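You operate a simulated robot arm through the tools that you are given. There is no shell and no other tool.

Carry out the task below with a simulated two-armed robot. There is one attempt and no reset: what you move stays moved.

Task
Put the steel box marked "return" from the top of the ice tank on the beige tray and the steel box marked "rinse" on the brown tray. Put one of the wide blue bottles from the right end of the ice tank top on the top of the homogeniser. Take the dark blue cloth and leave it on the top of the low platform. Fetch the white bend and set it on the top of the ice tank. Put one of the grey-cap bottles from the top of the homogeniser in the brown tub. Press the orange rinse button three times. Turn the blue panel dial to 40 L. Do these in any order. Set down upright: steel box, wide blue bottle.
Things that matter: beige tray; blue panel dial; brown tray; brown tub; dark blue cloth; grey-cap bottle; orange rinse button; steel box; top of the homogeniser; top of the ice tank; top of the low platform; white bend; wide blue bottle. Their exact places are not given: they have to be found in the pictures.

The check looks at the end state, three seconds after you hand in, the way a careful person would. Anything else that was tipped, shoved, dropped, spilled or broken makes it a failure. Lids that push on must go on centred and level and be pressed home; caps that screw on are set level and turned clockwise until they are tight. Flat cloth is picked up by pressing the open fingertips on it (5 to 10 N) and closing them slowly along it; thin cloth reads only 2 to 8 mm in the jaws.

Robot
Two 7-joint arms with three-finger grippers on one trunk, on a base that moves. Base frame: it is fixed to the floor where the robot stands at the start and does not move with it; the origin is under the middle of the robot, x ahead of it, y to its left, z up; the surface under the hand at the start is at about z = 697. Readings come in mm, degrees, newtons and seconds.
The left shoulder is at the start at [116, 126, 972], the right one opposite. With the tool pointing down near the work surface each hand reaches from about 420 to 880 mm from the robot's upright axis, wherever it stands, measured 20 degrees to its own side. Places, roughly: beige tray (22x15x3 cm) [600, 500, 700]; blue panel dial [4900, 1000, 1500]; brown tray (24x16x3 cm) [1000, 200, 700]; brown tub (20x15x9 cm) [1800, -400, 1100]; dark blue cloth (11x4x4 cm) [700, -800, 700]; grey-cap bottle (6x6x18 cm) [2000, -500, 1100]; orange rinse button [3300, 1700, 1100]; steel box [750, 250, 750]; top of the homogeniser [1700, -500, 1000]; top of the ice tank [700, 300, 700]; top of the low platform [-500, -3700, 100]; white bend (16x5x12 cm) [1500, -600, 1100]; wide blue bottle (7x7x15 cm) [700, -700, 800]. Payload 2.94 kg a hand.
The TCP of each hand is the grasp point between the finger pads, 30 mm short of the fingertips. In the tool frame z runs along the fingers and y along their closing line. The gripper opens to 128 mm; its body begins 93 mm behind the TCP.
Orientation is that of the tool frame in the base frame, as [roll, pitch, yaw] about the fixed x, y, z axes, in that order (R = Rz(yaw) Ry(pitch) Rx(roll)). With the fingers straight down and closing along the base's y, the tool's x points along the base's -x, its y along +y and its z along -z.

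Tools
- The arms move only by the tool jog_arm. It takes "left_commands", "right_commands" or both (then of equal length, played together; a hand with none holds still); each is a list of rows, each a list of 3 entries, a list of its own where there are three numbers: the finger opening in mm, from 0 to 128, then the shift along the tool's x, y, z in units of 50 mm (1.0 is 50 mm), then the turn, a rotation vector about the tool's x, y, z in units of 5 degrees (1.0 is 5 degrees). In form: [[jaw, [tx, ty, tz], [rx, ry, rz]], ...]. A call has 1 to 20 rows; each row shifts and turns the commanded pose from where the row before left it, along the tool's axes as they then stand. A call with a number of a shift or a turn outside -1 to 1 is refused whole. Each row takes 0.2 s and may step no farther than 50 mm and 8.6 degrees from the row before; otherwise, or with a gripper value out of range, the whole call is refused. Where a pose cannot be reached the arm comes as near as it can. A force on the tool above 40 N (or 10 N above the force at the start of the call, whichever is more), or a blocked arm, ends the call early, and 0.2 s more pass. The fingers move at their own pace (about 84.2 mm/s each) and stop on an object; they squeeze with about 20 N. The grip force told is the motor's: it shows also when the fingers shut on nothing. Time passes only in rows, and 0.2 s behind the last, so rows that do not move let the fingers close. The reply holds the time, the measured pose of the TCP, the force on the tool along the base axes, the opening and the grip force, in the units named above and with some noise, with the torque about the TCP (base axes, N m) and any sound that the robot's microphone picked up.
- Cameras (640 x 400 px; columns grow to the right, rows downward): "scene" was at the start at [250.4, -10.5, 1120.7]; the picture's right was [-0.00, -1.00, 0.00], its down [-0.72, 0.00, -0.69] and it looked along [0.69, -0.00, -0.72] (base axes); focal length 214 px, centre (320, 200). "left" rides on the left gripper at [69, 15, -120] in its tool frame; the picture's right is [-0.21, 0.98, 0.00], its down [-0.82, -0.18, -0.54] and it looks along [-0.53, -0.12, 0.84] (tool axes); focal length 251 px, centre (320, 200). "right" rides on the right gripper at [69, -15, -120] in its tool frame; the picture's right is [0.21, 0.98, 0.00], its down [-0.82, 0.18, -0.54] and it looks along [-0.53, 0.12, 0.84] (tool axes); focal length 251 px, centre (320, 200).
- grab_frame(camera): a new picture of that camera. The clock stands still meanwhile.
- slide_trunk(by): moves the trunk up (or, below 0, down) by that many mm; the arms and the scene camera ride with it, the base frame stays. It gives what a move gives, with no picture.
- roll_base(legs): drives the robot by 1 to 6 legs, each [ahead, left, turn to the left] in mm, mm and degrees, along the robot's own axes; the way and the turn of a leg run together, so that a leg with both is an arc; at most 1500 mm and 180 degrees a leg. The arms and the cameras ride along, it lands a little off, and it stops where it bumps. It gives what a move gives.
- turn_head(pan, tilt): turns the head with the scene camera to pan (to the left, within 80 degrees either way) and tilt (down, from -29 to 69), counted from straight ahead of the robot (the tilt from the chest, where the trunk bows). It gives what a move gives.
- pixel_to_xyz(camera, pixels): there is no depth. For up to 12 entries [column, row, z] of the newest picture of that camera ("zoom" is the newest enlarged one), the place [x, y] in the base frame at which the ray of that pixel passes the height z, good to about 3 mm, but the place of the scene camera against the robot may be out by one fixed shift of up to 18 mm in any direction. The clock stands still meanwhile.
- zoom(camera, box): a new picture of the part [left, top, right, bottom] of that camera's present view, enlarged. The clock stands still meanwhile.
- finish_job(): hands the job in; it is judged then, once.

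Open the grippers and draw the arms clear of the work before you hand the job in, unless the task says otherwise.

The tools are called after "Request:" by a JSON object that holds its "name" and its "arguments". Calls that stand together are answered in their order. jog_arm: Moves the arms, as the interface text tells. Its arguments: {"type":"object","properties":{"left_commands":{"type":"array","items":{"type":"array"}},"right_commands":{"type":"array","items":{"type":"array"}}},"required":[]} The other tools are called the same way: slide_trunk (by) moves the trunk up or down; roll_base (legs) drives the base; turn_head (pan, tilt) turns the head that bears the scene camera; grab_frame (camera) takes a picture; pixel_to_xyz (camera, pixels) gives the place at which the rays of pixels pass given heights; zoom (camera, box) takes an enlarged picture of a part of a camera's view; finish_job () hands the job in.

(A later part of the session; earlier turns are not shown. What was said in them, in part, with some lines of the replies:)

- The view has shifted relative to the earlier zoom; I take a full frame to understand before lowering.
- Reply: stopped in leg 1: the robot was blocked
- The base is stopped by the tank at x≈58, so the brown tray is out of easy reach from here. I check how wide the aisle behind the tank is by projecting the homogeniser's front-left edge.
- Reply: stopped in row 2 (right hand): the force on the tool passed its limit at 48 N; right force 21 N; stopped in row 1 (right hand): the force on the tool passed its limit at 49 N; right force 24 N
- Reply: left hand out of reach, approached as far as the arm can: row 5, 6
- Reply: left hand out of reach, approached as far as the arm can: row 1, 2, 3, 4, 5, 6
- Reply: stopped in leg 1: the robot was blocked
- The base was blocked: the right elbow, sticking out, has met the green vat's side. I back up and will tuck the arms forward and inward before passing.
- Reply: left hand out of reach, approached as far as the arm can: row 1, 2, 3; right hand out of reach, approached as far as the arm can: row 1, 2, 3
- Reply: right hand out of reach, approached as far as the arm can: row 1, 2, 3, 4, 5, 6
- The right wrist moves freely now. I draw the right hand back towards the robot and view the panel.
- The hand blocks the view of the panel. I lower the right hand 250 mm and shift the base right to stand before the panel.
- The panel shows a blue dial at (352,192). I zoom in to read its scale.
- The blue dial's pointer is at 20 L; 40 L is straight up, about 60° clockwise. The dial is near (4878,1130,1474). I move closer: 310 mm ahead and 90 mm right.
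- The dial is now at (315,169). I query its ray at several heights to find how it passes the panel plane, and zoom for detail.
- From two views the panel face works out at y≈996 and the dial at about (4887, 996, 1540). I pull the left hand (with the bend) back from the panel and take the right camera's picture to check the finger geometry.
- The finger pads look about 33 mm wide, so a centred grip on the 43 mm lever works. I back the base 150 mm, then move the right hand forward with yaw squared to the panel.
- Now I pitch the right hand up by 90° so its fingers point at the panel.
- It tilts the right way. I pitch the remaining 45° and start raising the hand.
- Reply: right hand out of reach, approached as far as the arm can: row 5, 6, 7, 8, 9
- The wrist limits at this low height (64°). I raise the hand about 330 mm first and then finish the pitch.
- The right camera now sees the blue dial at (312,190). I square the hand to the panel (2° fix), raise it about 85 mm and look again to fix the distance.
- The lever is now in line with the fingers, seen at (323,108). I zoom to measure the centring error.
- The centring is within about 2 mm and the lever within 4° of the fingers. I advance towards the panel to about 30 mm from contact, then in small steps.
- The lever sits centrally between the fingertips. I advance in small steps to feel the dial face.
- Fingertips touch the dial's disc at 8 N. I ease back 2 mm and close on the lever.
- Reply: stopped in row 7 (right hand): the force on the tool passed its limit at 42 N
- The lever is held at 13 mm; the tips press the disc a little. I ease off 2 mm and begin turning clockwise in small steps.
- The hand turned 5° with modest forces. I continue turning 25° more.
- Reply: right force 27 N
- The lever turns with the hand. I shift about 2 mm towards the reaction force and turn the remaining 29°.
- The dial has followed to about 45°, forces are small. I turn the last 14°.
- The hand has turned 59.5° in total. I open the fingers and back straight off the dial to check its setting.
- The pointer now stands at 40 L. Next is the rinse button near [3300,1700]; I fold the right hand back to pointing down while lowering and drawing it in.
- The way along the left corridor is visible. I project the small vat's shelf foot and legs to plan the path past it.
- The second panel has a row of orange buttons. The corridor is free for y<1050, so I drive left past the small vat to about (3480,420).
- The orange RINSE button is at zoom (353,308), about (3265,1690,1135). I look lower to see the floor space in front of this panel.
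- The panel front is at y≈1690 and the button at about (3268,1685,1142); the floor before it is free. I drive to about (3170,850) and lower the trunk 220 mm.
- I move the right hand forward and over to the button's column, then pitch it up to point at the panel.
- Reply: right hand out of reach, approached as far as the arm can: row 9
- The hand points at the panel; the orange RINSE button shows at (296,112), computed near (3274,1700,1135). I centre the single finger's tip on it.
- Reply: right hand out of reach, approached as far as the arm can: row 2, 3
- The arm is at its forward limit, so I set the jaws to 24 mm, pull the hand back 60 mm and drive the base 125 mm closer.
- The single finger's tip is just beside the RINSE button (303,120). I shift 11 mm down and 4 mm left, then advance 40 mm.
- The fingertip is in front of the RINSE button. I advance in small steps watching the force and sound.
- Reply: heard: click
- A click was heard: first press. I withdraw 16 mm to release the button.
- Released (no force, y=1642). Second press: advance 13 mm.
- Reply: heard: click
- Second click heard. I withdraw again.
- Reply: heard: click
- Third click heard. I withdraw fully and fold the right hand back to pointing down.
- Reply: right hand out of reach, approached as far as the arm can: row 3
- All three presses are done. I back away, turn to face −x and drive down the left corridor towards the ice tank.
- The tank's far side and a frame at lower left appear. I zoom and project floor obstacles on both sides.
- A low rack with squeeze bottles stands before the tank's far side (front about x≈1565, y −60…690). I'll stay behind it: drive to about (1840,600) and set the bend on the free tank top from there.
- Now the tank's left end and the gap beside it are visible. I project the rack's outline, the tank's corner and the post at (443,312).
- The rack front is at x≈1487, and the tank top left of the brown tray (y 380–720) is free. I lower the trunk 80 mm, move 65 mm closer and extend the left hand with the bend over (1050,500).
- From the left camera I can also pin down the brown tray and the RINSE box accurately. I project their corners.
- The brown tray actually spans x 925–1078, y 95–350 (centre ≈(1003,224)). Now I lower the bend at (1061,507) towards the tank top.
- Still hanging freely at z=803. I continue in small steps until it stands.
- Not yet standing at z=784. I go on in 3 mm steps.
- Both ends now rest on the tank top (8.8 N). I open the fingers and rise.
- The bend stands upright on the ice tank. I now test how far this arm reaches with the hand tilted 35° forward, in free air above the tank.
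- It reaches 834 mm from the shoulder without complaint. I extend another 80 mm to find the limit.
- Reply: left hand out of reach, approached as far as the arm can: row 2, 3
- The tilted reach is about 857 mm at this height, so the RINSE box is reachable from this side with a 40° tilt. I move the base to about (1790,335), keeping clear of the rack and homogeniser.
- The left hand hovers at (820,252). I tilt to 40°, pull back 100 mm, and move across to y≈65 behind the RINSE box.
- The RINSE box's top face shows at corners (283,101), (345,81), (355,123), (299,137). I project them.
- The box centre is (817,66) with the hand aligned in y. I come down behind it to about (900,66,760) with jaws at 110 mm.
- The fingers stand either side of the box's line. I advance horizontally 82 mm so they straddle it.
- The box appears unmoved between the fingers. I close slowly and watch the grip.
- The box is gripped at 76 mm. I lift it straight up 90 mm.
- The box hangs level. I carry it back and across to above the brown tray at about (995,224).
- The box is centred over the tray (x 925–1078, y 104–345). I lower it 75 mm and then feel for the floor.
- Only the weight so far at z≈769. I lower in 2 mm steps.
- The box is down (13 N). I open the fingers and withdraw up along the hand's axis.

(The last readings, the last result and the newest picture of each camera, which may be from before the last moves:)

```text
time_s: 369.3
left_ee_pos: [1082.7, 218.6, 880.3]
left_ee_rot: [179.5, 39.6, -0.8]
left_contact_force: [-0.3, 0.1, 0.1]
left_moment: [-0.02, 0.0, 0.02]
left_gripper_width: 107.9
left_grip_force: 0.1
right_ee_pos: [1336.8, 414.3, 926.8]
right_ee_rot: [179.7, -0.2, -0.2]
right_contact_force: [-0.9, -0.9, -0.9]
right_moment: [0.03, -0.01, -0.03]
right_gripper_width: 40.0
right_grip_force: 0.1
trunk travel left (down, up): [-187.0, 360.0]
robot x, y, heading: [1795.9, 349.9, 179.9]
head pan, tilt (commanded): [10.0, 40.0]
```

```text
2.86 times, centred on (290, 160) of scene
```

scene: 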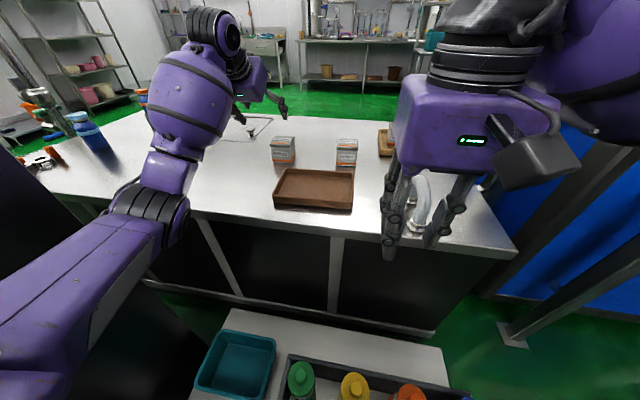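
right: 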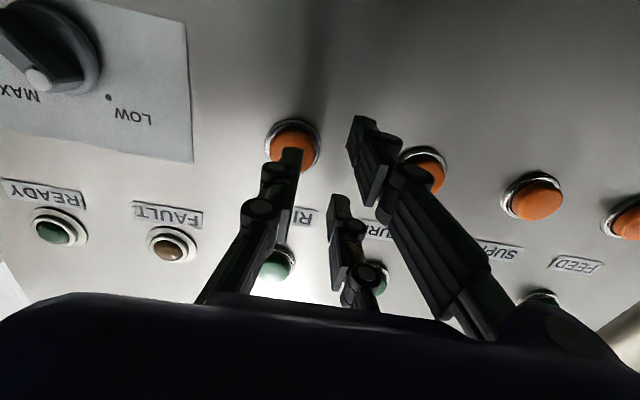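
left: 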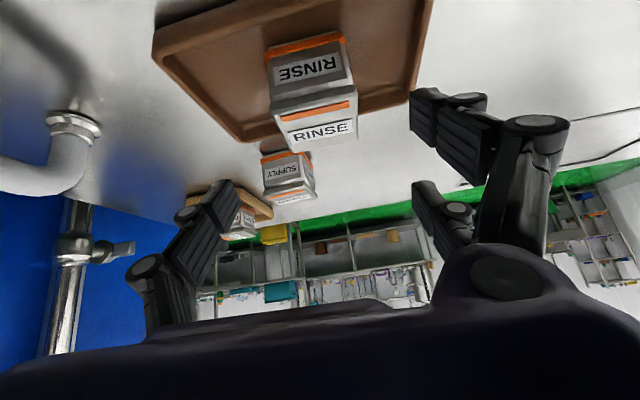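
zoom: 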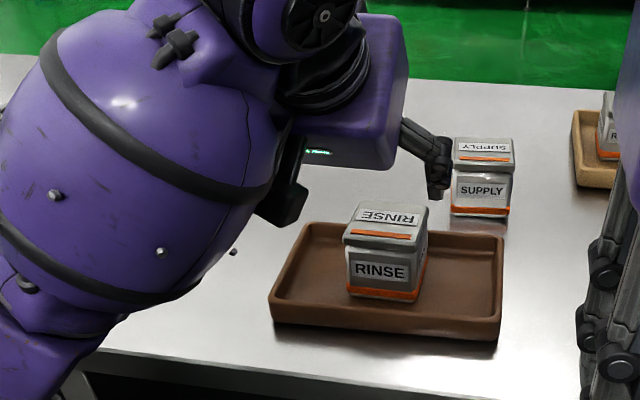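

The RINSE box stands upright in the brown tray. Now I bring the left hand back upright and raise the trunk for work on the homogeniser top.

Request:
{"name": "jog_arm", "arguments": {"left_commands": [[80, [0.5, 0, -0.5], [0, 1, 0]], [80, [0.5, 0, -0.5], [0, 1, 0]], [80, [0.5, 0, -0.5], [0, 1, 0]], [80, [0.5, 0, -0.5], [0, 1, 0]], [80, [0.5, 0, -0.4], [0, 1, 0]], [80, [0.5, 0, -0.4], [0, 1, 0]], [80, [0.5, 0, -0.3], [0, 1, 0]], [80, [0.4, 0, -0.2], [0, 0.94, 0]], [80, [0, 0, 0], [0, 0, 0]]]}}

Request:
{"name": "slide_trunk", "arguments": {"by": 300}}

Request:
{"name": "roll_base", "arguments": {"legs": [[-60, -60, 0], [0, 0, 90]]}}

Request:
{"name": "turn_head", "arguments": {"pan": 0, "tilt": 35}}

Request:
{"name": "grab_frame", "arguments": {"camera": "scene"}}

```text
time_s: 371.3
left_ee_pos: [1327.1, 217.8, 952.7]
left_ee_rot: [179.6, -0.1, -0.5]
left_contact_force: [0.0, -0.1, 0.5]
left_moment: [0.01, -0.01, 0.0]
left_gripper_width: 79.9
left_grip_force: 0.0
right_ee_pos: [1337.2, 413.7, 928.1]
right_ee_rot: [179.8, -0.3, -0.1]
right_contact_force: [-0.1, -0.3, -0.7]
right_moment: [0.01, 0.02, 0.04]
right_gripper_width: 40.0
right_grip_force: 0.1
trunk travel left (down, up): [-187.0, 360.0]
robot x, y, heading: [1790.4, 352.0, 179.8]
head pan, tilt (commanded): [10.0, 40.0]
```

```text
time_s: 374.3
left_ee_pos: [1326.8, 217.0, 1252.3]
left_ee_rot: [179.6, 0.0, -0.5]
left_contact_force: [-0.2, -1.1, -0.8]
left_moment: [-0.01, 0.0, -0.01]
left_gripper_width: 80.1
left_grip_force: 0.0
right_ee_pos: [1337.0, 414.9, 1227.7]
right_ee_rot: [179.9, -0.4, -0.3]
right_contact_force: [0.4, 0.5, -0.3]
right_moment: [-0.01, 0.0, -0.02]
right_gripper_width: 40.0
right_grip_force: 0.0
trunk travel left (down, up): [-487.0, 60.0]
robot x, y, heading: [1793.9, 346.2, 180.0]
head pan, tilt (commanded): [10.0, 40.0]
```

```text
time_s: 379.4
left_ee_pos: [1986.6, -56.1, 1253.6]
left_ee_rot: [179.7, 0.0, 90.2]
left_contact_force: [0.3, 0.1, -0.8]
left_moment: [0.02, -0.01, 0.01]
left_gripper_width: 80.0
left_grip_force: 0.1
right_ee_pos: [1791.1, -47.1, 1228.0]
right_ee_rot: [179.9, -0.3, 90.5]
right_contact_force: [0.4, -1.0, -0.2]
right_moment: [-0.02, -0.01, 0.03]
right_gripper_width: 40.1
right_grip_force: 0.0
trunk travel left (down, up): [-487.0, 60.0]
robot x, y, heading: [1849.7, 409.0, -89.3]
head pan, tilt (commanded): [10.0, 40.0]
```

```text
time_s: 380.1
left_ee_pos: [1986.9, -56.5, 1254.1]
left_ee_rot: [179.6, 0.0, 90.2]
left_contact_force: [0.2, 0.0, -0.6]
left_moment: [0.01, -0.01, -0.02]
left_gripper_width: 79.9
left_grip_force: 0.0
right_ee_pos: [1789.5, -48.1, 1227.4]
right_ee_rot: [179.8, -0.3, 90.5]
right_contact_force: [0.4, -0.2, -0.4]
right_moment: [0.01, 0.0, 0.04]
right_gripper_width: 39.8
right_grip_force: 0.1
trunk travel left (down, up): [-487.0, 60.0]
robot x, y, heading: [1852.8, 406.7, -89.3]
head pan, tilt (commanded): [0.0, 35.0]
```

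```text
taken
```

scene: 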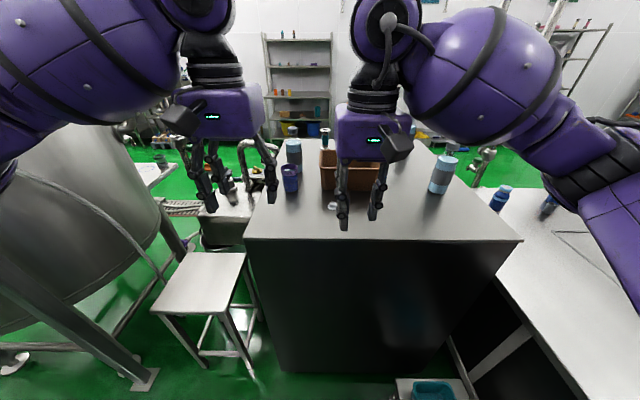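

Facing the homogeniser: the isolated grey-cap bottle is at (443,175), the brown tub at (345,170). I move slightly closer and right, staying clear of the rack.

Request:
{"name": "roll_base", "arguments": {"legs": [[85, -50, -0.7]]}}

Request:
{"name": "jog_arm", "arguments": {"right_commands": [[90, [0, 0, -0.9], [0, 0, 0]], [90, [0, 0, -0.7], [0, 0, 0]], [90, [0, 0, 0], [0, 0, 0]]]}}

Request:
{"name": "grab_frame", "arguments": {"camera": "scene"}}

Request:
{"name": "grab_frame", "arguments": {"camera": "right"}}

```text
time_s: 381.2
left_ee_pos: [1930.2, -140.5, 1254.2]
left_ee_rot: [179.6, 0.0, 89.4]
left_contact_force: [0.4, -1.0, 0.5]
left_moment: [0.03, 0.02, 0.0]
left_gripper_width: 80.1
left_grip_force: 0.1
right_ee_pos: [1733.9, -130.7, 1228.7]
right_ee_rot: [179.8, -0.2, 89.8]
right_contact_force: [0.3, 0.4, -0.6]
right_moment: [-0.01, 0.01, 0.04]
right_gripper_width: 40.0
right_grip_force: 0.0
trunk travel left (down, up): [-487.0, 60.0]
robot x, y, heading: [1802.4, 323.5, -90.3]
head pan, tilt (commanded): [0.0, 35.0]
```

```text
time_s: 382.0
left_ee_pos: [1928.8, -141.6, 1253.2]
left_ee_rot: [179.6, -0.1, 89.3]
left_contact_force: [0.3, 0.3, 0.5]
left_moment: [0.02, -0.01, 0.0]
left_gripper_width: 80.0
left_grip_force: 0.0
right_ee_pos: [1733.6, -132.2, 1308.0]
right_ee_rot: [179.7, -0.3, 89.8]
right_contact_force: [-0.2, -1.1, -0.7]
right_moment: [0.05, 0.01, -0.02]
right_gripper_width: 90.2
right_grip_force: 0.0
trunk travel left (down, up): [-487.0, 60.0]
robot x, y, heading: [1803.8, 325.3, -90.2]
head pan, tilt (commanded): [0.0, 35.0]
```

```text
taken
```

scene: 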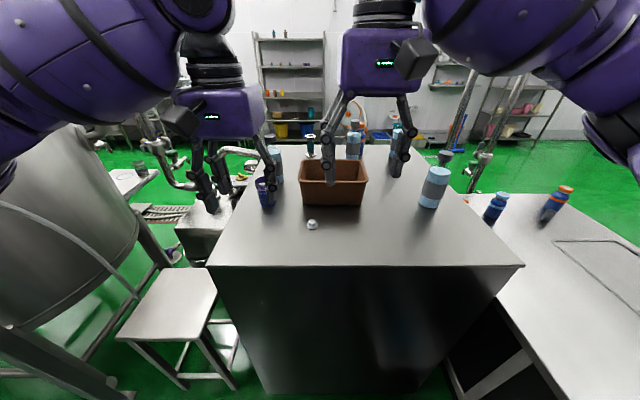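

```text
taken
```

right: 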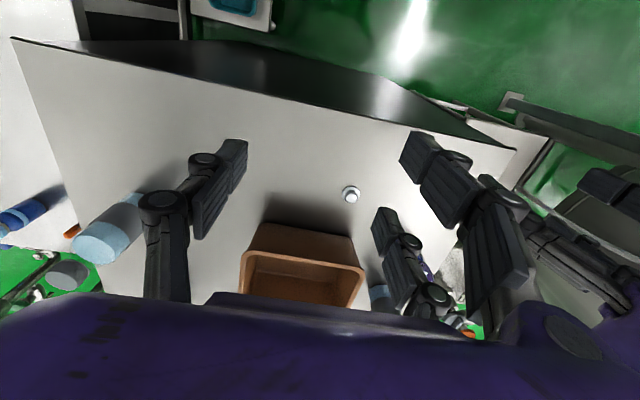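

I project the tub's near rim, base and the bottle from the right camera.

Request:
{"name": "pixel_to_xyz", "arguments": {"camera": "right", "pixels": [[243, 252, 1130], [363, 270, 1130], [258, 222, 1040], [350, 238, 1040], [240, 292, 1130], [352, 306, 1130], [128, 212, 1040], [68, 275, 1215], [350, 195, 1040]]}}

Request:
{"name": "zoom", "arguments": {"camera": "scene", "box": [230, 120, 480, 280]}}

```text
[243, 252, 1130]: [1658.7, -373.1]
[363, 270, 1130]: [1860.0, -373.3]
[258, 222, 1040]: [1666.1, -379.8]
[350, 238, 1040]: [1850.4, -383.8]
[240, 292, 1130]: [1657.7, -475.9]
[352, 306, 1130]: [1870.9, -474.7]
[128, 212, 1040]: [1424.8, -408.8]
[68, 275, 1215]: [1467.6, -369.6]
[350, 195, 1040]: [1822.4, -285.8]
```

```text
2.50 times, centred on (355, 200) of scene
```

zoom: 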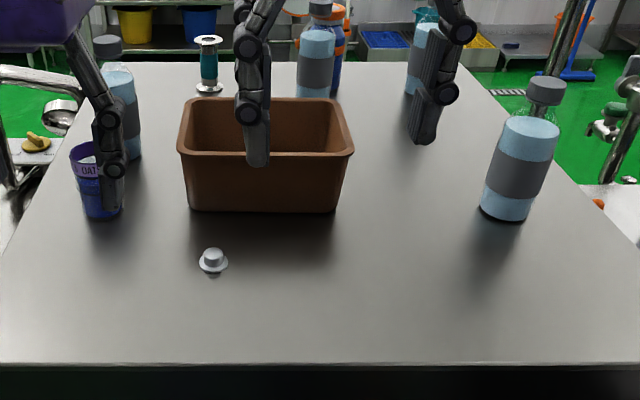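

The tub spans x 1659–1865, y −373…−523. I bring the right hand above the isolated bottle (≈1462,−360) with fingertips above its cap.

Request:
{"name": "jog_arm", "arguments": {"right_commands": [[90, [-0.57, -0.68, 0], [0, 0, 0]], [90, [-0.57, -0.68, 0], [0, 0, 0]], [90, [-0.57, -0.68, 0], [0, 0, 0]], [90, [-0.57, -0.68, 0], [0, 0, 0]], [90, [-0.57, -0.68, 0], [0, 0, 0]], [90, [-0.57, -0.68, 0], [0, 0, 0]], [90, [-0.57, -0.68, 0], [0, 0, 0]], [90, [-0.4, -0.68, 0], [0, 0, 0]], [90, [0, 0, 0], [0, 0, 0]]]}}

Request:
{"name": "grab_frame", "arguments": {"camera": "right"}}

```text
time_s: 384.0
left_ee_pos: [1930.7, -141.1, 1254.7]
left_ee_rot: [179.7, 0.0, 89.4]
left_contact_force: [0.1, 0.0, 0.1]
left_moment: [-0.04, 0.06, 0.0]
left_gripper_width: 80.2
left_grip_force: 0.1
right_ee_pos: [1460.1, -348.5, 1306.9]
right_ee_rot: [179.9, -0.1, 89.7]
right_contact_force: [-0.8, 0.1, 0.1]
right_moment: [0.01, 0.02, 0.01]
right_gripper_width: 89.8
right_grip_force: 0.1
trunk travel left (down, up): [-487.0, 60.0]
robot x, y, heading: [1801.7, 323.2, -90.0]
head pan, tilt (commanded): [0.0, 35.0]
```

```text
taken
```

right: 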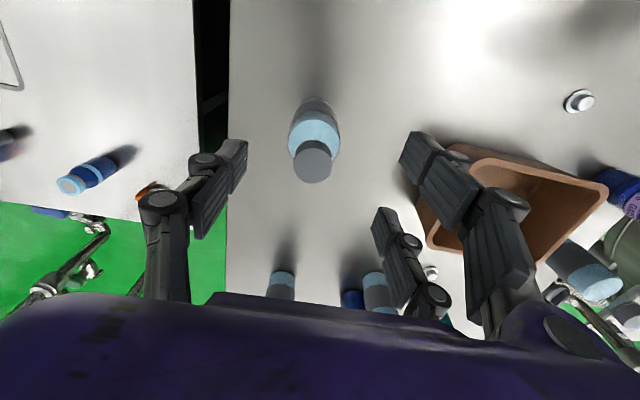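

The bottle's cap is at (313,161), its base near (316,105). I project both to get its axis.

Request:
{"name": "pixel_to_xyz", "arguments": {"camera": "right", "pixels": [[313, 161, 1220], [313, 161, 1215], [316, 112, 1040], [316, 106, 1040], [314, 135, 1130]]}}

Request:
{"name": "zoom", "arguments": {"camera": "right", "box": [260, 80, 380, 200]}}

```text
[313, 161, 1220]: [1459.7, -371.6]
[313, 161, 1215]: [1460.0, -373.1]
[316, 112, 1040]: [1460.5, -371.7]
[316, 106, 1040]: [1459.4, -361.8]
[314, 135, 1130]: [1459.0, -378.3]
```

```text
3.33 times, centred on (320, 140) of right
```

zoom: 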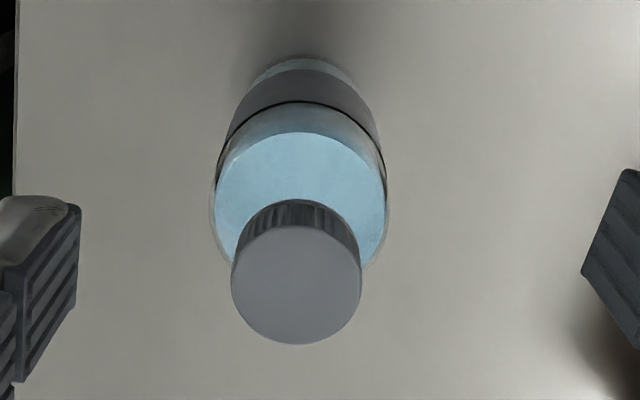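

The bottle's axis is at about (1460,−374). I centre over it, descend to TCP z≈1148 and close gently.

Request:
{"name": "jog_arm", "arguments": {"right_commands": [[90, [-0.51, 0, 0], [0, 0, 0]], [90, [0, 0, 0.8], [0, 0, 0]], [90, [0, 0, 0.8], [0, 0, 0]], [90, [0, 0, 0.8], [0, 0, 0]], [90, [0, 0, 0.78], [0, 0, 0]], [90, [0, 0, 0], [0, 0, 0]]]}}

Request:
{"name": "grab_frame", "arguments": {"camera": "right"}}

Request:
{"name": "zoom", "arguments": {"camera": "scene", "box": [300, 100, 500, 240]}}

```text
time_s: 385.4
left_ee_pos: [1931.8, -140.2, 1255.3]
left_ee_rot: [179.6, 0.1, 89.5]
left_contact_force: [0.3, 0.2, -0.2]
left_moment: [-0.01, 0.0, 0.0]
left_gripper_width: 79.9
left_grip_force: 0.0
right_ee_pos: [1462.6, -368.2, 1146.6]
right_ee_rot: [179.8, -0.2, 89.7]
right_contact_force: [0.6, -0.6, -0.4]
right_moment: [-0.03, 0.0, -0.01]
right_gripper_width: 89.9
right_grip_force: 0.2
right hand out of reach, approached as far as the arm can: row 1
trunk travel left (down, up): [-487.0, 60.0]
robot x, y, heading: [1800.7, 322.8, -90.0]
head pan, tilt (commanded): [0.0, 35.0]
```

```text
taken
```

right: 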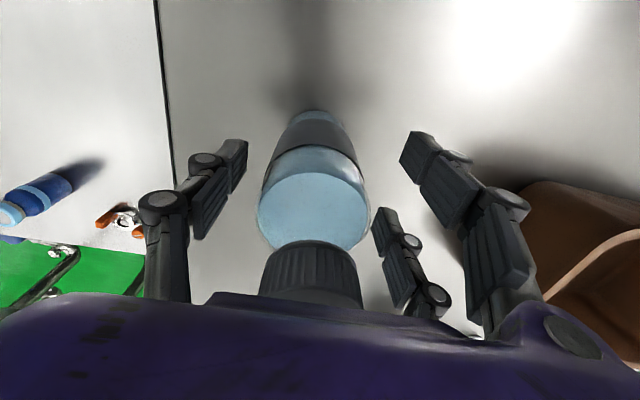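

```text
2.86 times, centred on (400, 170) of scene
```

zoom: 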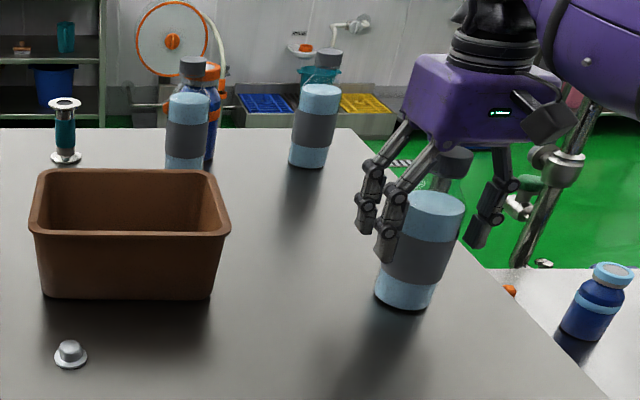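

The hand is around the bottle, 5 mm short in y. I adjust by 5 mm and close on the body.

Request:
{"name": "jog_arm", "arguments": {"right_commands": [[90, [-0.1, 0, 0], [0, 0, 0]], [80, [0, 0, 0], [0, 0, 0]], [72, [0, 0, 0], [0, 0, 0]], [66, [0, 0, 0], [0, 0, 0]], [60, [0, 0, 0], [0, 0, 0]], [52, [0, 0, 0], [0, 0, 0]], [46, [0, 0, 0], [0, 0, 0]], [46, [0, 0, 0], [0, 0, 0]]]}}

Request:
{"name": "zoom", "arguments": {"camera": "scene", "box": [300, 100, 500, 240]}}

```text
time_s: 387.2
left_ee_pos: [1929.6, -141.0, 1254.6]
left_ee_rot: [179.6, 0.1, 89.4]
left_contact_force: [0.9, 0.1, -0.8]
left_moment: [0.01, 0.01, -0.02]
left_gripper_width: 79.9
left_grip_force: 0.0
right_ee_pos: [1461.7, -372.2, 1146.8]
right_ee_rot: [179.8, -0.2, 89.6]
right_contact_force: [-2.1, -0.2, 2.4]
right_moment: [-0.02, 0.13, -0.04]
right_gripper_width: 54.4
right_grip_force: 19.5
trunk travel left (down, up): [-487.0, 60.0]
robot x, y, heading: [1799.2, 324.4, -90.1]
head pan, tilt (commanded): [0.0, 35.0]
```

```text
2.86 times, centred on (400, 170) of scene
```

zoom: 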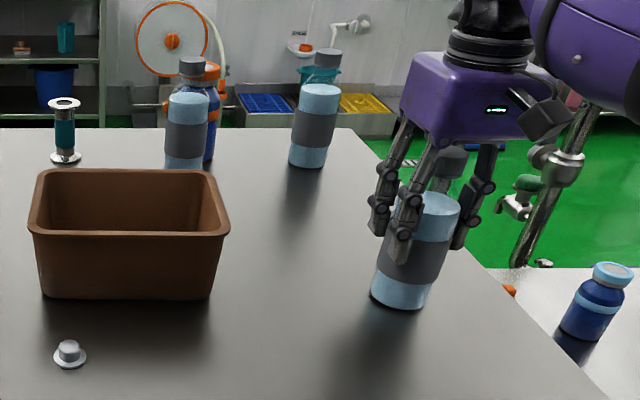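

Gripped at 54 mm. I lift the bottle 120 mm straight up.

Request:
{"name": "jog_arm", "arguments": {"right_commands": [[46, [0, 0, -0.4], [0, 0, 0]], [46, [0, 0, -0.8], [0, 0, 0]], [46, [0, 0, -0.8], [0, 0, 0]], [46, [0, 0, -0.5], [0, 0, 0]], [46, [0, 0, 0], [0, 0, 0]]]}}

Request:
{"name": "grab_frame", "arguments": {"camera": "right"}}

Request:
{"name": "grab_frame", "arguments": {"camera": "scene"}}

```text
time_s: 388.4
left_ee_pos: [1930.4, -142.0, 1253.4]
left_ee_rot: [179.7, 0.0, 89.3]
left_contact_force: [-0.9, 0.0, -0.8]
left_moment: [0.03, 0.0, 0.0]
left_gripper_width: 80.0
left_grip_force: 0.1
right_ee_pos: [1462.0, -376.4, 1271.7]
right_ee_rot: [179.8, -0.3, 89.7]
right_contact_force: [0.3, 0.4, -3.6]
right_moment: [0.05, -0.01, -0.01]
right_gripper_width: 54.1
right_grip_force: 19.7
trunk travel left (down, up): [-487.0, 60.0]
robot x, y, heading: [1798.6, 323.5, -90.1]
head pan, tilt (commanded): [0.0, 35.0]
```

```text
taken
```

right: 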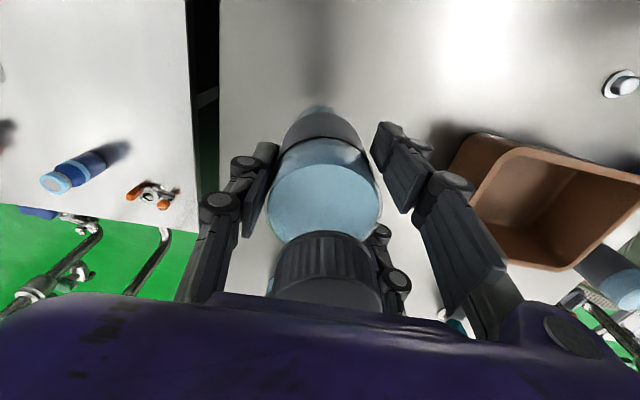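

```text
taken
```

scene: 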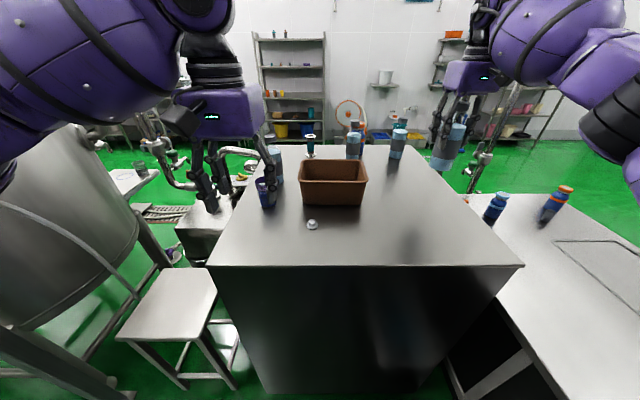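

The bottle is held (3.6 N), bottom about 35 mm above the tub's rim. I project the tub's rim corners once more.

Request:
{"name": "pixel_to_xyz", "arguments": {"camera": "right", "pixels": [[505, 150, 1130], [540, 150, 1130], [636, 190, 1130], [555, 268, 1130], [520, 262, 1130], [455, 195, 1130], [478, 215, 1130]]}}

Request:
{"name": "zoom", "arguments": {"camera": "right", "box": [420, 110, 640, 290]}}

```text
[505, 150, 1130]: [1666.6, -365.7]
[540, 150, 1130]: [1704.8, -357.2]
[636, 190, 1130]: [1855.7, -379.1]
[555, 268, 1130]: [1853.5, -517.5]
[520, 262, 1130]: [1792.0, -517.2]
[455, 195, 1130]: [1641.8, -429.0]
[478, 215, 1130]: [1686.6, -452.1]
```

```text
2.22 times, centred on (530, 200) of right
```

zoom: 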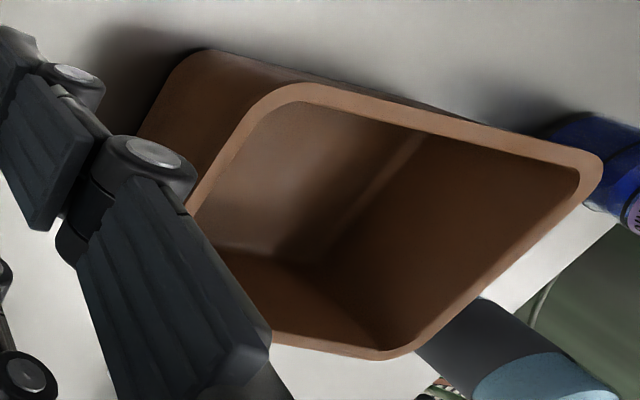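

The tub's centre is about (1760,−443). I move the left hand out of the way and carry the bottle over the tub.

Request:
{"name": "jog_arm", "arguments": {"left_commands": [[80, [0.4, 0.8, 0], [0, 0, 0]], [80, [0.4, 0.8, 0], [0, 0, 0]], [80, [0.4, 0.8, 0], [0, 0, 0]], [80, [0, 0, 0], [0, 0, 0]], [80, [0, 0, 0], [0, 0, 0]], [80, [0, 0, 0], [0, 0, 0]], [80, [0, 0, 0], [0, 0, 0]], [80, [0, 0, 0], [0, 0, 0]], [80, [0, 0, 0], [0, 0, 0]], [80, [0, 0, 0], [0, 0, 0]], [80, [0, 0, 0], [0, 0, 0]]], "right_commands": [[46, [0, 0, -0.15], [0, 0, 0]], [46, [0, 0, -0.15], [0, 0, 0]], [46, [0, 0, 0], [0, 0, 0]], [46, [-0.19, 0.85, 0], [0, 0, 0]], [46, [-0.19, 0.85, 0], [0, 0, 0]], [46, [-0.19, 0.85, 0], [0, 0, 0]], [46, [-0.19, 0.85, 0], [0, 0, 0]], [46, [-0.19, 0.85, 0], [0, 0, 0]], [46, [-0.19, 0.85, 0], [0, 0, 0]], [46, [-0.19, 0.85, 0], [0, 0, 0]], [46, [0, 0, 0], [0, 0, 0]]]}}

Request:
{"name": "grab_frame", "arguments": {"camera": "right"}}

Request:
{"name": "grab_frame", "arguments": {"camera": "scene"}}

```text
time_s: 390.8
left_ee_pos: [2049.1, -82.7, 1256.9]
left_ee_rot: [179.5, 0.0, 89.4]
left_contact_force: [0.0, 0.5, 0.6]
left_moment: [0.0, -0.02, 0.04]
left_gripper_width: 80.0
left_grip_force: 0.1
right_ee_pos: [1754.6, -397.6, 1290.0]
right_ee_rot: [179.8, -0.2, 89.5]
right_contact_force: [-0.3, 0.2, -3.9]
right_moment: [-0.01, -0.02, 0.0]
right_gripper_width: 54.6
right_grip_force: 19.6
right hand out of reach, approached as far as the arm can: row 8, 9, 10
trunk travel left (down, up): [-487.0, 60.0]
robot x, y, heading: [1801.9, 323.2, -89.8]
head pan, tilt (commanded): [0.0, 35.0]
```

```text
taken
```

right: 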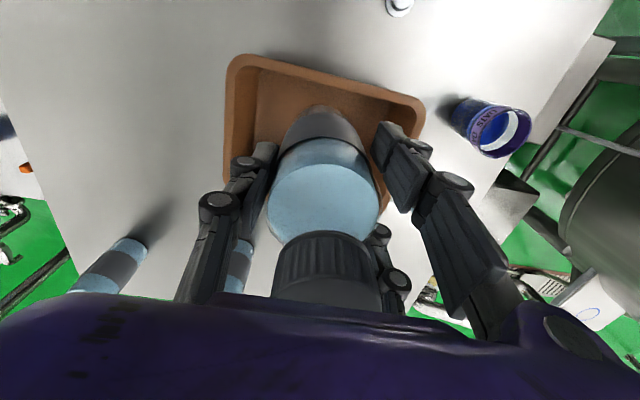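

```text
taken
```

scene: 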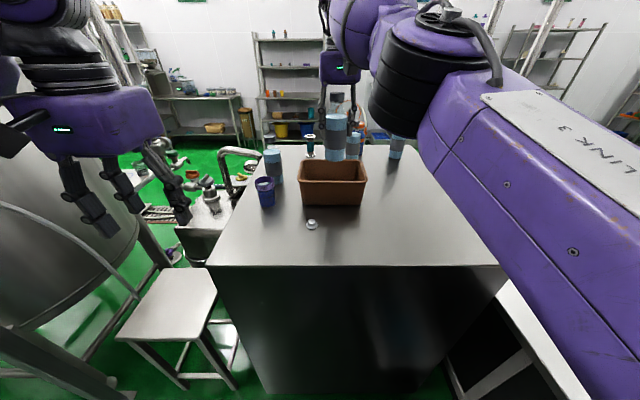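

The arm is at its reach limit 45 mm short of the tub's centre. I drive the base 47 mm forward (still clear of the homogeniser).

Request:
{"name": "roll_base", "arguments": {"legs": [[47, 0, 0]]}}

Request:
{"name": "grab_frame", "arguments": {"camera": "right"}}

Request:
{"name": "zoom", "arguments": {"camera": "scene", "box": [240, 90, 440, 230]}}

```text
time_s: 391.7
left_ee_pos: [2051.6, -124.0, 1257.6]
left_ee_rot: [179.7, 0.3, 89.5]
left_contact_force: [0.0, 0.6, 0.4]
left_moment: [-0.07, 0.04, 0.0]
left_gripper_width: 80.1
left_grip_force: 0.1
right_ee_pos: [1756.4, -440.6, 1292.8]
right_ee_rot: [179.8, 0.0, 89.8]
right_contact_force: [0.1, 0.7, -3.6]
right_moment: [-0.02, 0.02, -0.03]
right_gripper_width: 54.5
right_grip_force: 20.5
trunk travel left (down, up): [-487.0, 60.0]
robot x, y, heading: [1799.8, 279.2, -90.4]
head pan, tilt (commanded): [0.0, 35.0]
```

```text
taken
```

right: 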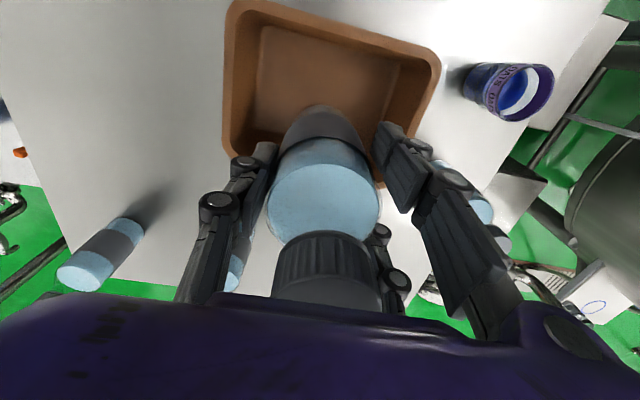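

```text
2.86 times, centred on (340, 160) of scene
```

zoom: 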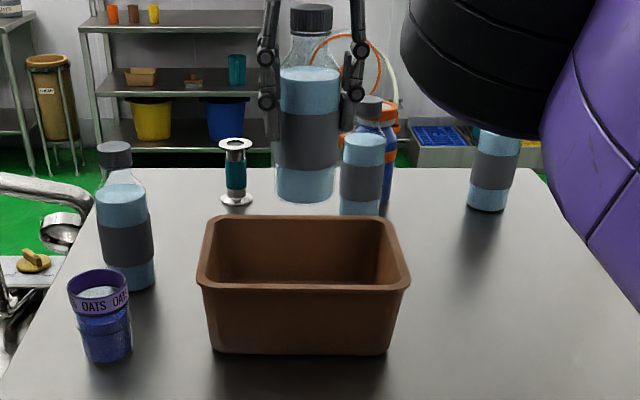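

I verify the tub's rim under the bottle with this view.

Request:
{"name": "pixel_to_xyz", "arguments": {"camera": "right", "pixels": [[230, 5, 1130], [438, 52, 1130], [224, 140, 1130], [232, 153, 1130], [440, 60, 1130], [382, 187, 1130]]}}

```text
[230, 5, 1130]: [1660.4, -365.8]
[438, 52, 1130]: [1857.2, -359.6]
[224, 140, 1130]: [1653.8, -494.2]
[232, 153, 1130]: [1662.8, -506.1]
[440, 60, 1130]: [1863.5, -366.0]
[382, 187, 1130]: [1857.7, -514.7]
```

The hand is within 4 mm of the tub's centre (1758,−437). I nudge 3 mm and lower the bottle to just above the tub floor.

Request:
{"name": "jog_arm", "arguments": {"right_commands": [[46, [0.06, 0.04, 0], [0, 0, 0]], [46, [0, 0, 0.6], [0, 0, 0]], [46, [0, 0, 0.6], [0, 0, 0]], [46, [0, 0, 0.6], [0, 0, 0]], [46, [0, 0, 0.6], [0, 0, 0]], [46, [0, 0, 0], [0, 0, 0]]]}}

Request:
{"name": "grab_frame", "arguments": {"camera": "right"}}

Request:
{"name": "zoom", "arguments": {"camera": "scene", "box": [240, 90, 440, 230]}}

```text
time_s: 393.1
left_ee_pos: [2050.7, -128.1, 1256.5]
left_ee_rot: [179.6, 0.1, 89.5]
left_contact_force: [0.4, -0.1, 0.3]
left_moment: [-0.03, 0.04, 0.0]
left_gripper_width: 80.1
left_grip_force: 0.2
right_ee_pos: [1758.7, -441.7, 1170.0]
right_ee_rot: [179.8, -0.2, 89.8]
right_contact_force: [-0.1, 0.2, -3.4]
right_moment: [0.0, 0.05, -0.01]
right_gripper_width: 54.0
right_grip_force: 19.6
right hand out of reach, approached as far as the arm can: row 2
trunk travel left (down, up): [-487.0, 60.0]
robot x, y, heading: [1797.3, 276.3, -90.2]
head pan, tilt (commanded): [0.0, 35.0]
```

```text
taken
```

right: 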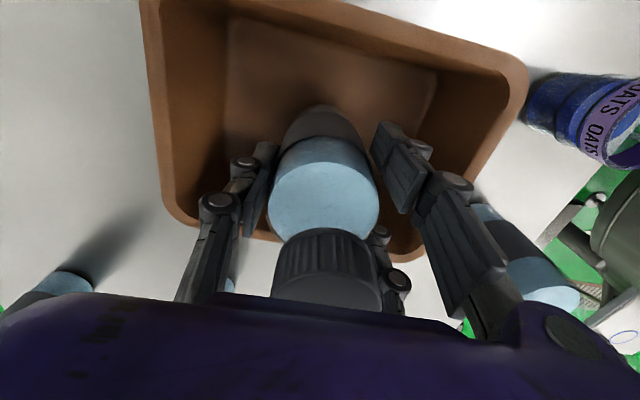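

```text
2.86 times, centred on (340, 160) of scene
```

zoom: 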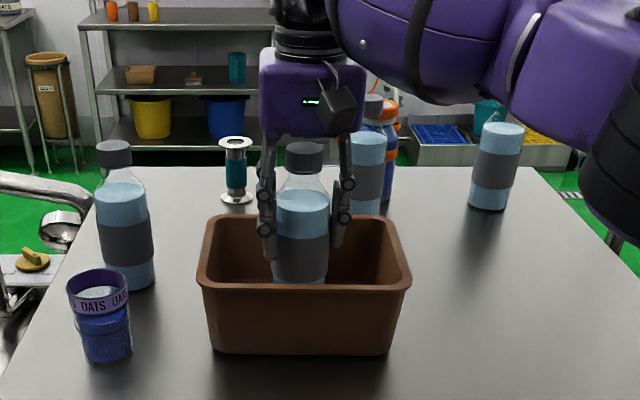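

The bottle hangs inside the tub. I shift 5 mm towards the middle and lower in small steps to the floor.

Request:
{"name": "jog_arm", "arguments": {"right_commands": [[46, [0.1, 0, 0.1], [0, 0, 0]], [46, [0, 0, 0.08], [0, 0, 0]], [46, [0, 0, 0], [0, 0, 0]]]}}

Request:
{"name": "jog_arm", "arguments": {"right_commands": [[46, [0, 0, 0.06], [0, 0, 0]], [46, [0, 0, 0], [0, 0, 0]]]}}

Request:
{"name": "jog_arm", "arguments": {"right_commands": [[46, [0, 0, 0.05], [0, 0, 0]], [46, [0, 0, 0], [0, 0, 0]]]}}

```text
time_s: 393.9
left_ee_pos: [2051.1, -129.0, 1256.2]
left_ee_rot: [179.6, 0.0, 89.4]
left_contact_force: [0.3, 0.2, 0.0]
left_moment: [-0.02, 0.02, -0.02]
left_gripper_width: 80.2
left_grip_force: 0.1
right_ee_pos: [1758.5, -437.0, 1160.5]
right_ee_rot: [179.8, -0.2, 89.7]
right_contact_force: [-0.2, 0.5, -3.6]
right_moment: [-0.03, 0.0, -0.03]
right_gripper_width: 54.3
right_grip_force: 20.6
trunk travel left (down, up): [-487.0, 60.0]
robot x, y, heading: [1801.3, 281.8, -89.9]
head pan, tilt (commanded): [0.0, 35.0]
```

```text
time_s: 394.5
left_ee_pos: [2051.6, -128.2, 1255.6]
left_ee_rot: [179.6, 0.0, 89.5]
left_contact_force: [0.2, -0.4, -0.4]
left_moment: [0.0, 0.02, 0.02]
left_gripper_width: 80.0
left_grip_force: 0.1
right_ee_pos: [1758.7, -437.6, 1157.8]
right_ee_rot: [179.7, -0.2, 89.8]
right_contact_force: [-0.2, -0.1, -2.8]
right_moment: [0.02, 0.01, 0.03]
right_gripper_width: 53.9
right_grip_force: 19.7
trunk travel left (down, up): [-487.0, 60.0]
robot x, y, heading: [1799.8, 279.5, -89.9]
head pan, tilt (commanded): [0.0, 35.0]
```

```text
time_s: 395.1
left_ee_pos: [2050.5, -128.2, 1257.1]
left_ee_rot: [179.7, 0.0, 89.5]
left_contact_force: [-0.3, 0.1, -1.8]
left_moment: [0.01, -0.02, 0.02]
left_gripper_width: 80.2
left_grip_force: 0.0
right_ee_pos: [1758.6, -437.2, 1154.4]
right_ee_rot: [179.8, -0.2, 89.8]
right_contact_force: [0.2, 0.3, -4.5]
right_moment: [0.02, 0.04, -0.03]
right_gripper_width: 54.0
right_grip_force: 19.7
trunk travel left (down, up): [-487.0, 60.0]
robot x, y, heading: [1802.9, 280.6, -90.0]
head pan, tilt (commanded): [0.0, 35.0]
```

Still hanging at z=1154. I continue in 2–3 mm steps.

Request:
{"name": "jog_arm", "arguments": {"right_commands": [[46, [0, 0, 0.05], [0, 0, 0]], [46, [0, 0, 0], [0, 0, 0]]]}}

Request:
{"name": "jog_arm", "arguments": {"right_commands": [[46, [0, 0, 0.05], [0, 0, 0]], [46, [0, 0, 0], [0, 0, 0]]]}}

Request:
{"name": "jog_arm", "arguments": {"right_commands": [[46, [0, 0, 0.04], [0, 0, 0]], [46, [0, 0, 0], [0, 0, 0]]]}}

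```text
time_s: 395.7
left_ee_pos: [2050.8, -128.4, 1258.3]
left_ee_rot: [179.6, 0.2, 89.5]
left_contact_force: [-0.3, -0.2, 0.2]
left_moment: [-0.02, -0.02, -0.01]
left_gripper_width: 80.2
left_grip_force: 0.1
right_ee_pos: [1759.3, -436.8, 1155.5]
right_ee_rot: [179.8, 0.1, 89.7]
right_contact_force: [-1.5, -3.8, 8.1]
right_moment: [-0.06, 0.26, 0.03]
right_gripper_width: 54.0
right_grip_force: 20.3
trunk travel left (down, up): [-487.0, 60.0]
robot x, y, heading: [1801.2, 275.9, -89.9]
head pan, tilt (commanded): [0.0, 35.0]
```

```text
time_s: 396.3
left_ee_pos: [2051.1, -127.1, 1257.3]
left_ee_rot: [179.5, 0.2, 89.5]
left_contact_force: [-0.2, 0.4, -0.1]
left_moment: [-0.02, -0.02, 0.04]
left_gripper_width: 79.8
left_grip_force: 0.1
right_ee_pos: [1758.7, -436.3, 1152.7]
right_ee_rot: [179.7, -0.1, 89.9]
right_contact_force: [-0.9, -3.3, 14.7]
right_moment: [-0.12, 0.05, 0.03]
right_gripper_width: 52.8
right_grip_force: 19.9
trunk travel left (down, up): [-487.0, 60.0]
robot x, y, heading: [1801.7, 274.5, -90.0]
head pan, tilt (commanded): [0.0, 35.0]
```

```text
time_s: 396.9
left_ee_pos: [2051.2, -127.3, 1257.3]
left_ee_rot: [179.6, 0.0, 89.5]
left_contact_force: [-0.5, 1.3, -0.5]
left_moment: [0.0, -0.03, -0.01]
left_gripper_width: 79.8
left_grip_force: 0.1
right_ee_pos: [1758.8, -434.8, 1148.1]
right_ee_rot: [179.9, -0.1, 89.7]
right_contact_force: [0.5, -3.4, 17.8]
right_moment: [-0.13, -0.09, 0.0]
right_gripper_width: 53.4
right_grip_force: 19.9
trunk travel left (down, up): [-487.0, 60.0]
robot x, y, heading: [1801.0, 278.1, -89.9]
head pan, tilt (commanded): [0.0, 35.0]
```

The bottle stands on the tub floor. I open the fingers moderately and rise straight up.

Request:
{"name": "jog_arm", "arguments": {"right_commands": [[56, [0, 0, -0.04], [0, 0, 0]], [64, [0, 0, 0], [0, 0, 0]], [74, [0, 0, 0], [0, 0, 0]], [80, [0, 0, 0], [0, 0, 0]], [80, [0, 0, -0.3], [0, 0, 0]], [80, [0, 0, -0.6], [0, 0, 0]], [80, [0, 0, -0.8], [0, 0, 0]], [80, [0.2, 0, -0.8], [0, 0, 0]], [80, [0, 0, 0], [0, 0, 0]]]}}

Request:
{"name": "grab_frame", "arguments": {"camera": "right"}}

Request:
{"name": "zoom", "arguments": {"camera": "scene", "box": [240, 90, 440, 230]}}

```text
time_s: 398.9
left_ee_pos: [2050.8, -129.5, 1257.0]
left_ee_rot: [179.6, 0.0, 89.5]
left_contact_force: [0.2, -0.2, 0.4]
left_moment: [-0.02, -0.01, -0.01]
left_gripper_width: 79.9
left_grip_force: 0.0
right_ee_pos: [1757.9, -427.0, 1274.3]
right_ee_rot: [179.7, -0.3, 89.7]
right_contact_force: [-0.1, 0.0, -0.6]
right_moment: [-0.01, -0.01, 0.0]
right_gripper_width: 79.9
right_grip_force: 0.1
trunk travel left (down, up): [-487.0, 60.0]
robot x, y, heading: [1798.3, 280.3, -90.1]
head pan, tilt (commanded): [0.0, 35.0]
```

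```text
taken
```

right: 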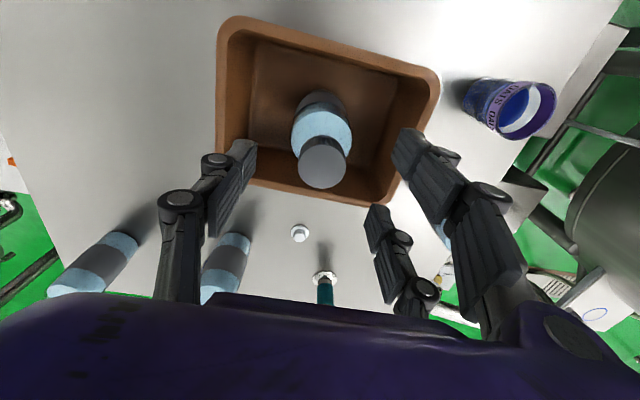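

```text
2.86 times, centred on (340, 160) of scene
```

zoom: 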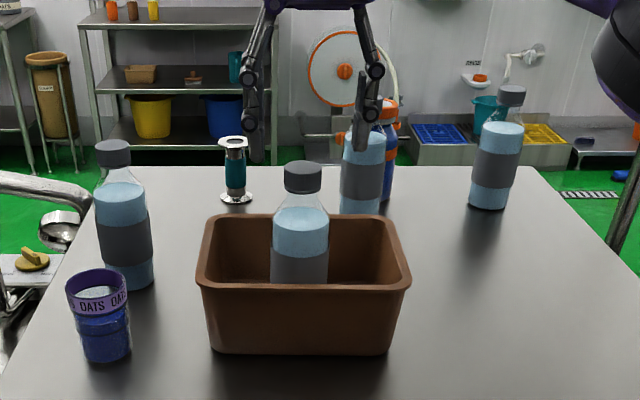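

The bottle stands upright in the brown tub. I draw the right hand up and back over the rim, then move the robot away from the homogeniser.

Request:
{"name": "jog_arm", "arguments": {"right_commands": [[90, [0.3, 0, -0.3], [0, 0, 0]], [90, [0.7, 0, -0.3], [0, 0, 0]], [90, [0.8, 0, -0.2], [0, 0, 0]], [90, [0.9, 0, 0], [0, 0, 0]], [90, [0.9, 0, 0], [0, 0, 0]], [90, [0.9, 0, 0], [0, 0, 0]], [90, [0, 0, 0], [0, 0, 0]]]}}

Request:
{"name": "roll_base", "arguments": {"legs": [[-350, 0, 0]]}}

Request:
{"name": "turn_head", "arguments": {"pan": -10, "tilt": 30}}

Request:
{"name": "grab_frame", "arguments": {"camera": "scene"}}

```text
time_s: 400.5
left_ee_pos: [2051.7, -129.2, 1255.1]
left_ee_rot: [179.6, 0.0, 89.5]
left_contact_force: [-0.5, 0.6, -0.3]
left_moment: [0.0, -0.03, 0.04]
left_gripper_width: 80.0
left_grip_force: 0.1
right_ee_pos: [1756.8, -205.0, 1315.5]
right_ee_rot: [179.8, -0.2, 89.7]
right_contact_force: [0.3, -1.1, 0.0]
right_moment: [0.02, -0.01, 0.01]
right_gripper_width: 90.0
right_grip_force: 0.1
trunk travel left (down, up): [-487.0, 60.0]
robot x, y, heading: [1801.4, 273.3, -90.3]
head pan, tilt (commanded): [0.0, 35.0]
```

```text
time_s: 402.8
left_ee_pos: [2051.7, 222.9, 1256.7]
left_ee_rot: [179.6, 0.0, 89.5]
left_contact_force: [0.4, -0.8, -0.4]
left_moment: [-0.01, 0.01, -0.02]
left_gripper_width: 80.1
left_grip_force: 0.0
right_ee_pos: [1757.0, 145.7, 1315.2]
right_ee_rot: [179.8, -0.3, 89.8]
right_contact_force: [-0.1, 0.2, -0.6]
right_moment: [-0.01, 0.03, 0.01]
right_gripper_width: 90.1
right_grip_force: 0.0
trunk travel left (down, up): [-487.0, 60.0]
robot x, y, heading: [1797.2, 629.7, -90.0]
head pan, tilt (commanded): [0.0, 35.0]
```

```text
time_s: 403.5
left_ee_pos: [2051.5, 223.5, 1256.6]
left_ee_rot: [179.5, 0.1, 89.5]
left_contact_force: [-0.2, 0.5, 0.2]
left_moment: [-0.02, 0.02, 0.01]
left_gripper_width: 80.0
left_grip_force: 0.0
right_ee_pos: [1757.8, 148.1, 1315.2]
right_ee_rot: [179.9, -0.1, 89.8]
right_contact_force: [-0.4, 0.0, -0.1]
right_moment: [-0.01, -0.02, 0.01]
right_gripper_width: 90.1
right_grip_force: 0.1
trunk travel left (down, up): [-487.0, 60.0]
robot x, y, heading: [1798.5, 629.1, -89.7]
head pan, tilt (commanded): [-10.0, 30.0]
```

```text
taken
```

scene: 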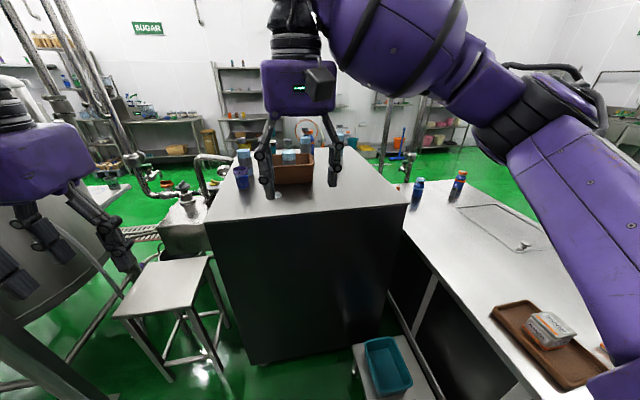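

Everything stands as placed on this side. I take a last look at the tank top to verify boxes and bend.

Request:
{"name": "turn_head", "arguments": {"pan": -60, "tilt": 35}}

Request:
{"name": "grab_frame", "arguments": {"camera": "scene"}}

Request:
{"name": "zoom", "arguments": {"camera": "scene", "box": [200, 120, 480, 340]}}

```text
time_s: 404.7
left_ee_pos: [2051.7, 224.2, 1256.2]
left_ee_rot: [179.6, 0.0, 89.5]
left_contact_force: [0.3, -1.0, -0.1]
left_moment: [0.03, 0.03, 0.03]
left_gripper_width: 80.1
left_grip_force: 0.1
right_ee_pos: [1758.5, 147.2, 1315.0]
right_ee_rot: [179.8, -0.2, 89.8]
right_contact_force: [-1.0, -1.9, 1.5]
right_moment: [0.04, 0.0, 0.02]
right_gripper_width: 90.0
right_grip_force: 0.0
trunk travel left (down, up): [-487.0, 60.0]
robot x, y, heading: [1802.0, 627.9, -90.0]
head pan, tilt (commanded): [-60.0, 35.0]
```

```text
taken
```

scene: 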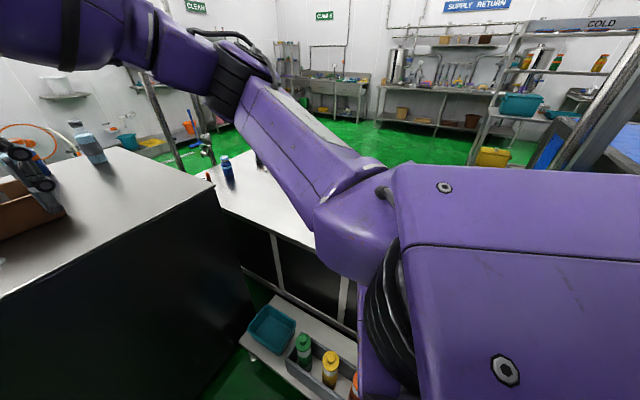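

```text
1.82 times, centred on (340, 230) of scene
```

zoom: 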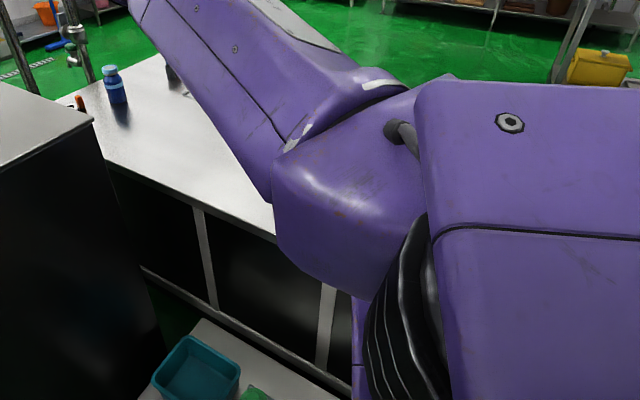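

The shoulder blocks the view; I turn the robot 60° to the right in place to see the tank top.

Request:
{"name": "roll_base", "arguments": {"legs": [[0, 0, -65]]}}

Request:
{"name": "turn_head", "arguments": {"pan": 0, "tilt": 40}}

Request:
{"name": "grab_frame", "arguments": {"camera": "scene"}}

Request:
{"name": "zoom", "arguments": {"camera": "scene", "box": [180, 80, 500, 280]}}

```text
time_s: 408.0
left_ee_pos: [1537.8, 231.5, 1256.4]
left_ee_rot: [179.6, 0.0, 24.2]
left_contact_force: [-0.1, 1.1, 0.0]
left_moment: [0.0, 0.01, 0.01]
left_gripper_width: 79.9
left_grip_force: 0.0
right_ee_pos: [1346.2, 465.5, 1315.1]
right_ee_rot: [179.8, -0.2, 24.5]
right_contact_force: [-0.6, -0.1, -0.1]
right_moment: [-0.02, -0.01, 0.02]
right_gripper_width: 90.0
right_grip_force: 0.1
trunk travel left (down, up): [-487.0, 60.0]
robot x, y, heading: [1796.8, 627.5, -155.2]
head pan, tilt (commanded): [-60.0, 35.0]
```

```text
time_s: 409.3
left_ee_pos: [1536.2, 232.2, 1257.2]
left_ee_rot: [179.6, 0.0, 24.2]
left_contact_force: [-0.2, -0.7, 0.2]
left_moment: [0.0, -0.04, 0.01]
left_gripper_width: 80.1
left_grip_force: 0.1
right_ee_pos: [1346.0, 465.1, 1315.3]
right_ee_rot: [179.7, -0.2, 24.7]
right_contact_force: [1.0, -0.3, -0.3]
right_moment: [0.02, 0.0, 0.01]
right_gripper_width: 89.9
right_grip_force: 0.0
trunk travel left (down, up): [-487.0, 60.0]
robot x, y, heading: [1798.3, 630.4, -155.4]
head pan, tilt (commanded): [0.0, 40.0]
```

```text
taken
```

scene: 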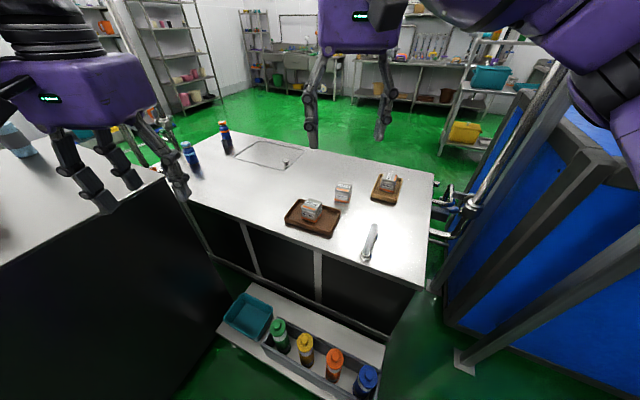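

```text
2.00 times, centred on (340, 180) of scene
```

zoom: 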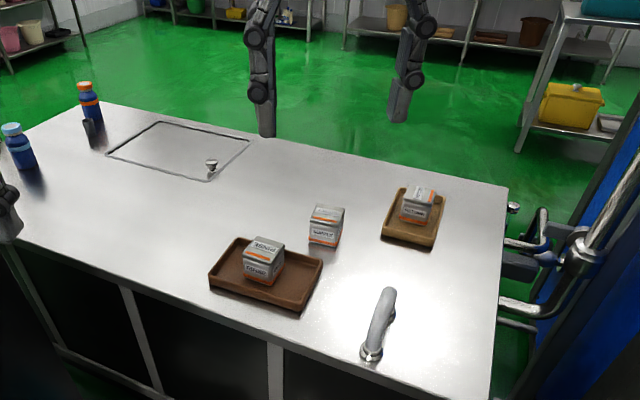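

RETURN is in the beige tray, RINSE in the brown tray, the bend stands on the tank, and the other items are undisturbed. The cloth, blue bottle, grey-cap bottle, button and dial were each confirmed earlier. Both grippers are open and the arms are clear, so I hand in.

Request:
{"name": "finish_job", "arguments": {}}

```text
The job is handed in.
```

I've handed the job in with all eight parts done. I checked each one in the pictures or readings, but the check hasn't returned a result yet.

| Part | End state |
|---|---|
| Steel box "return" | Upright in the beige tray |
| Steel box "rinse" | Upright in the brown tray |
| Wide blue bottle | Upright on the homogeniser top, close beside a grey-cap bottle |
| Dark blue cloth | On the left part of the low platform, clear of the bucket and squeegee |
| White bend | Standing on both ends on the ice tank top |
| Grey-cap bottle | Upright in the brown tub |
| Orange rinse button | Pressed three times, with a click heard each time |
| Blue panel dial | Turned from 20 L to 40 L and read off after release |

The robot bumped fixed equipment twice. The base touched the front of the ice tank near the start. Later the base was blocked between two of the vats, most likely by the right elbow against the green-banded vat, and I backed off. Later pictures showed nothing on the ice tank moved. I did not look closely at the green-banded vat afterwards.

Both grippers are open and the arms are clear of the work.
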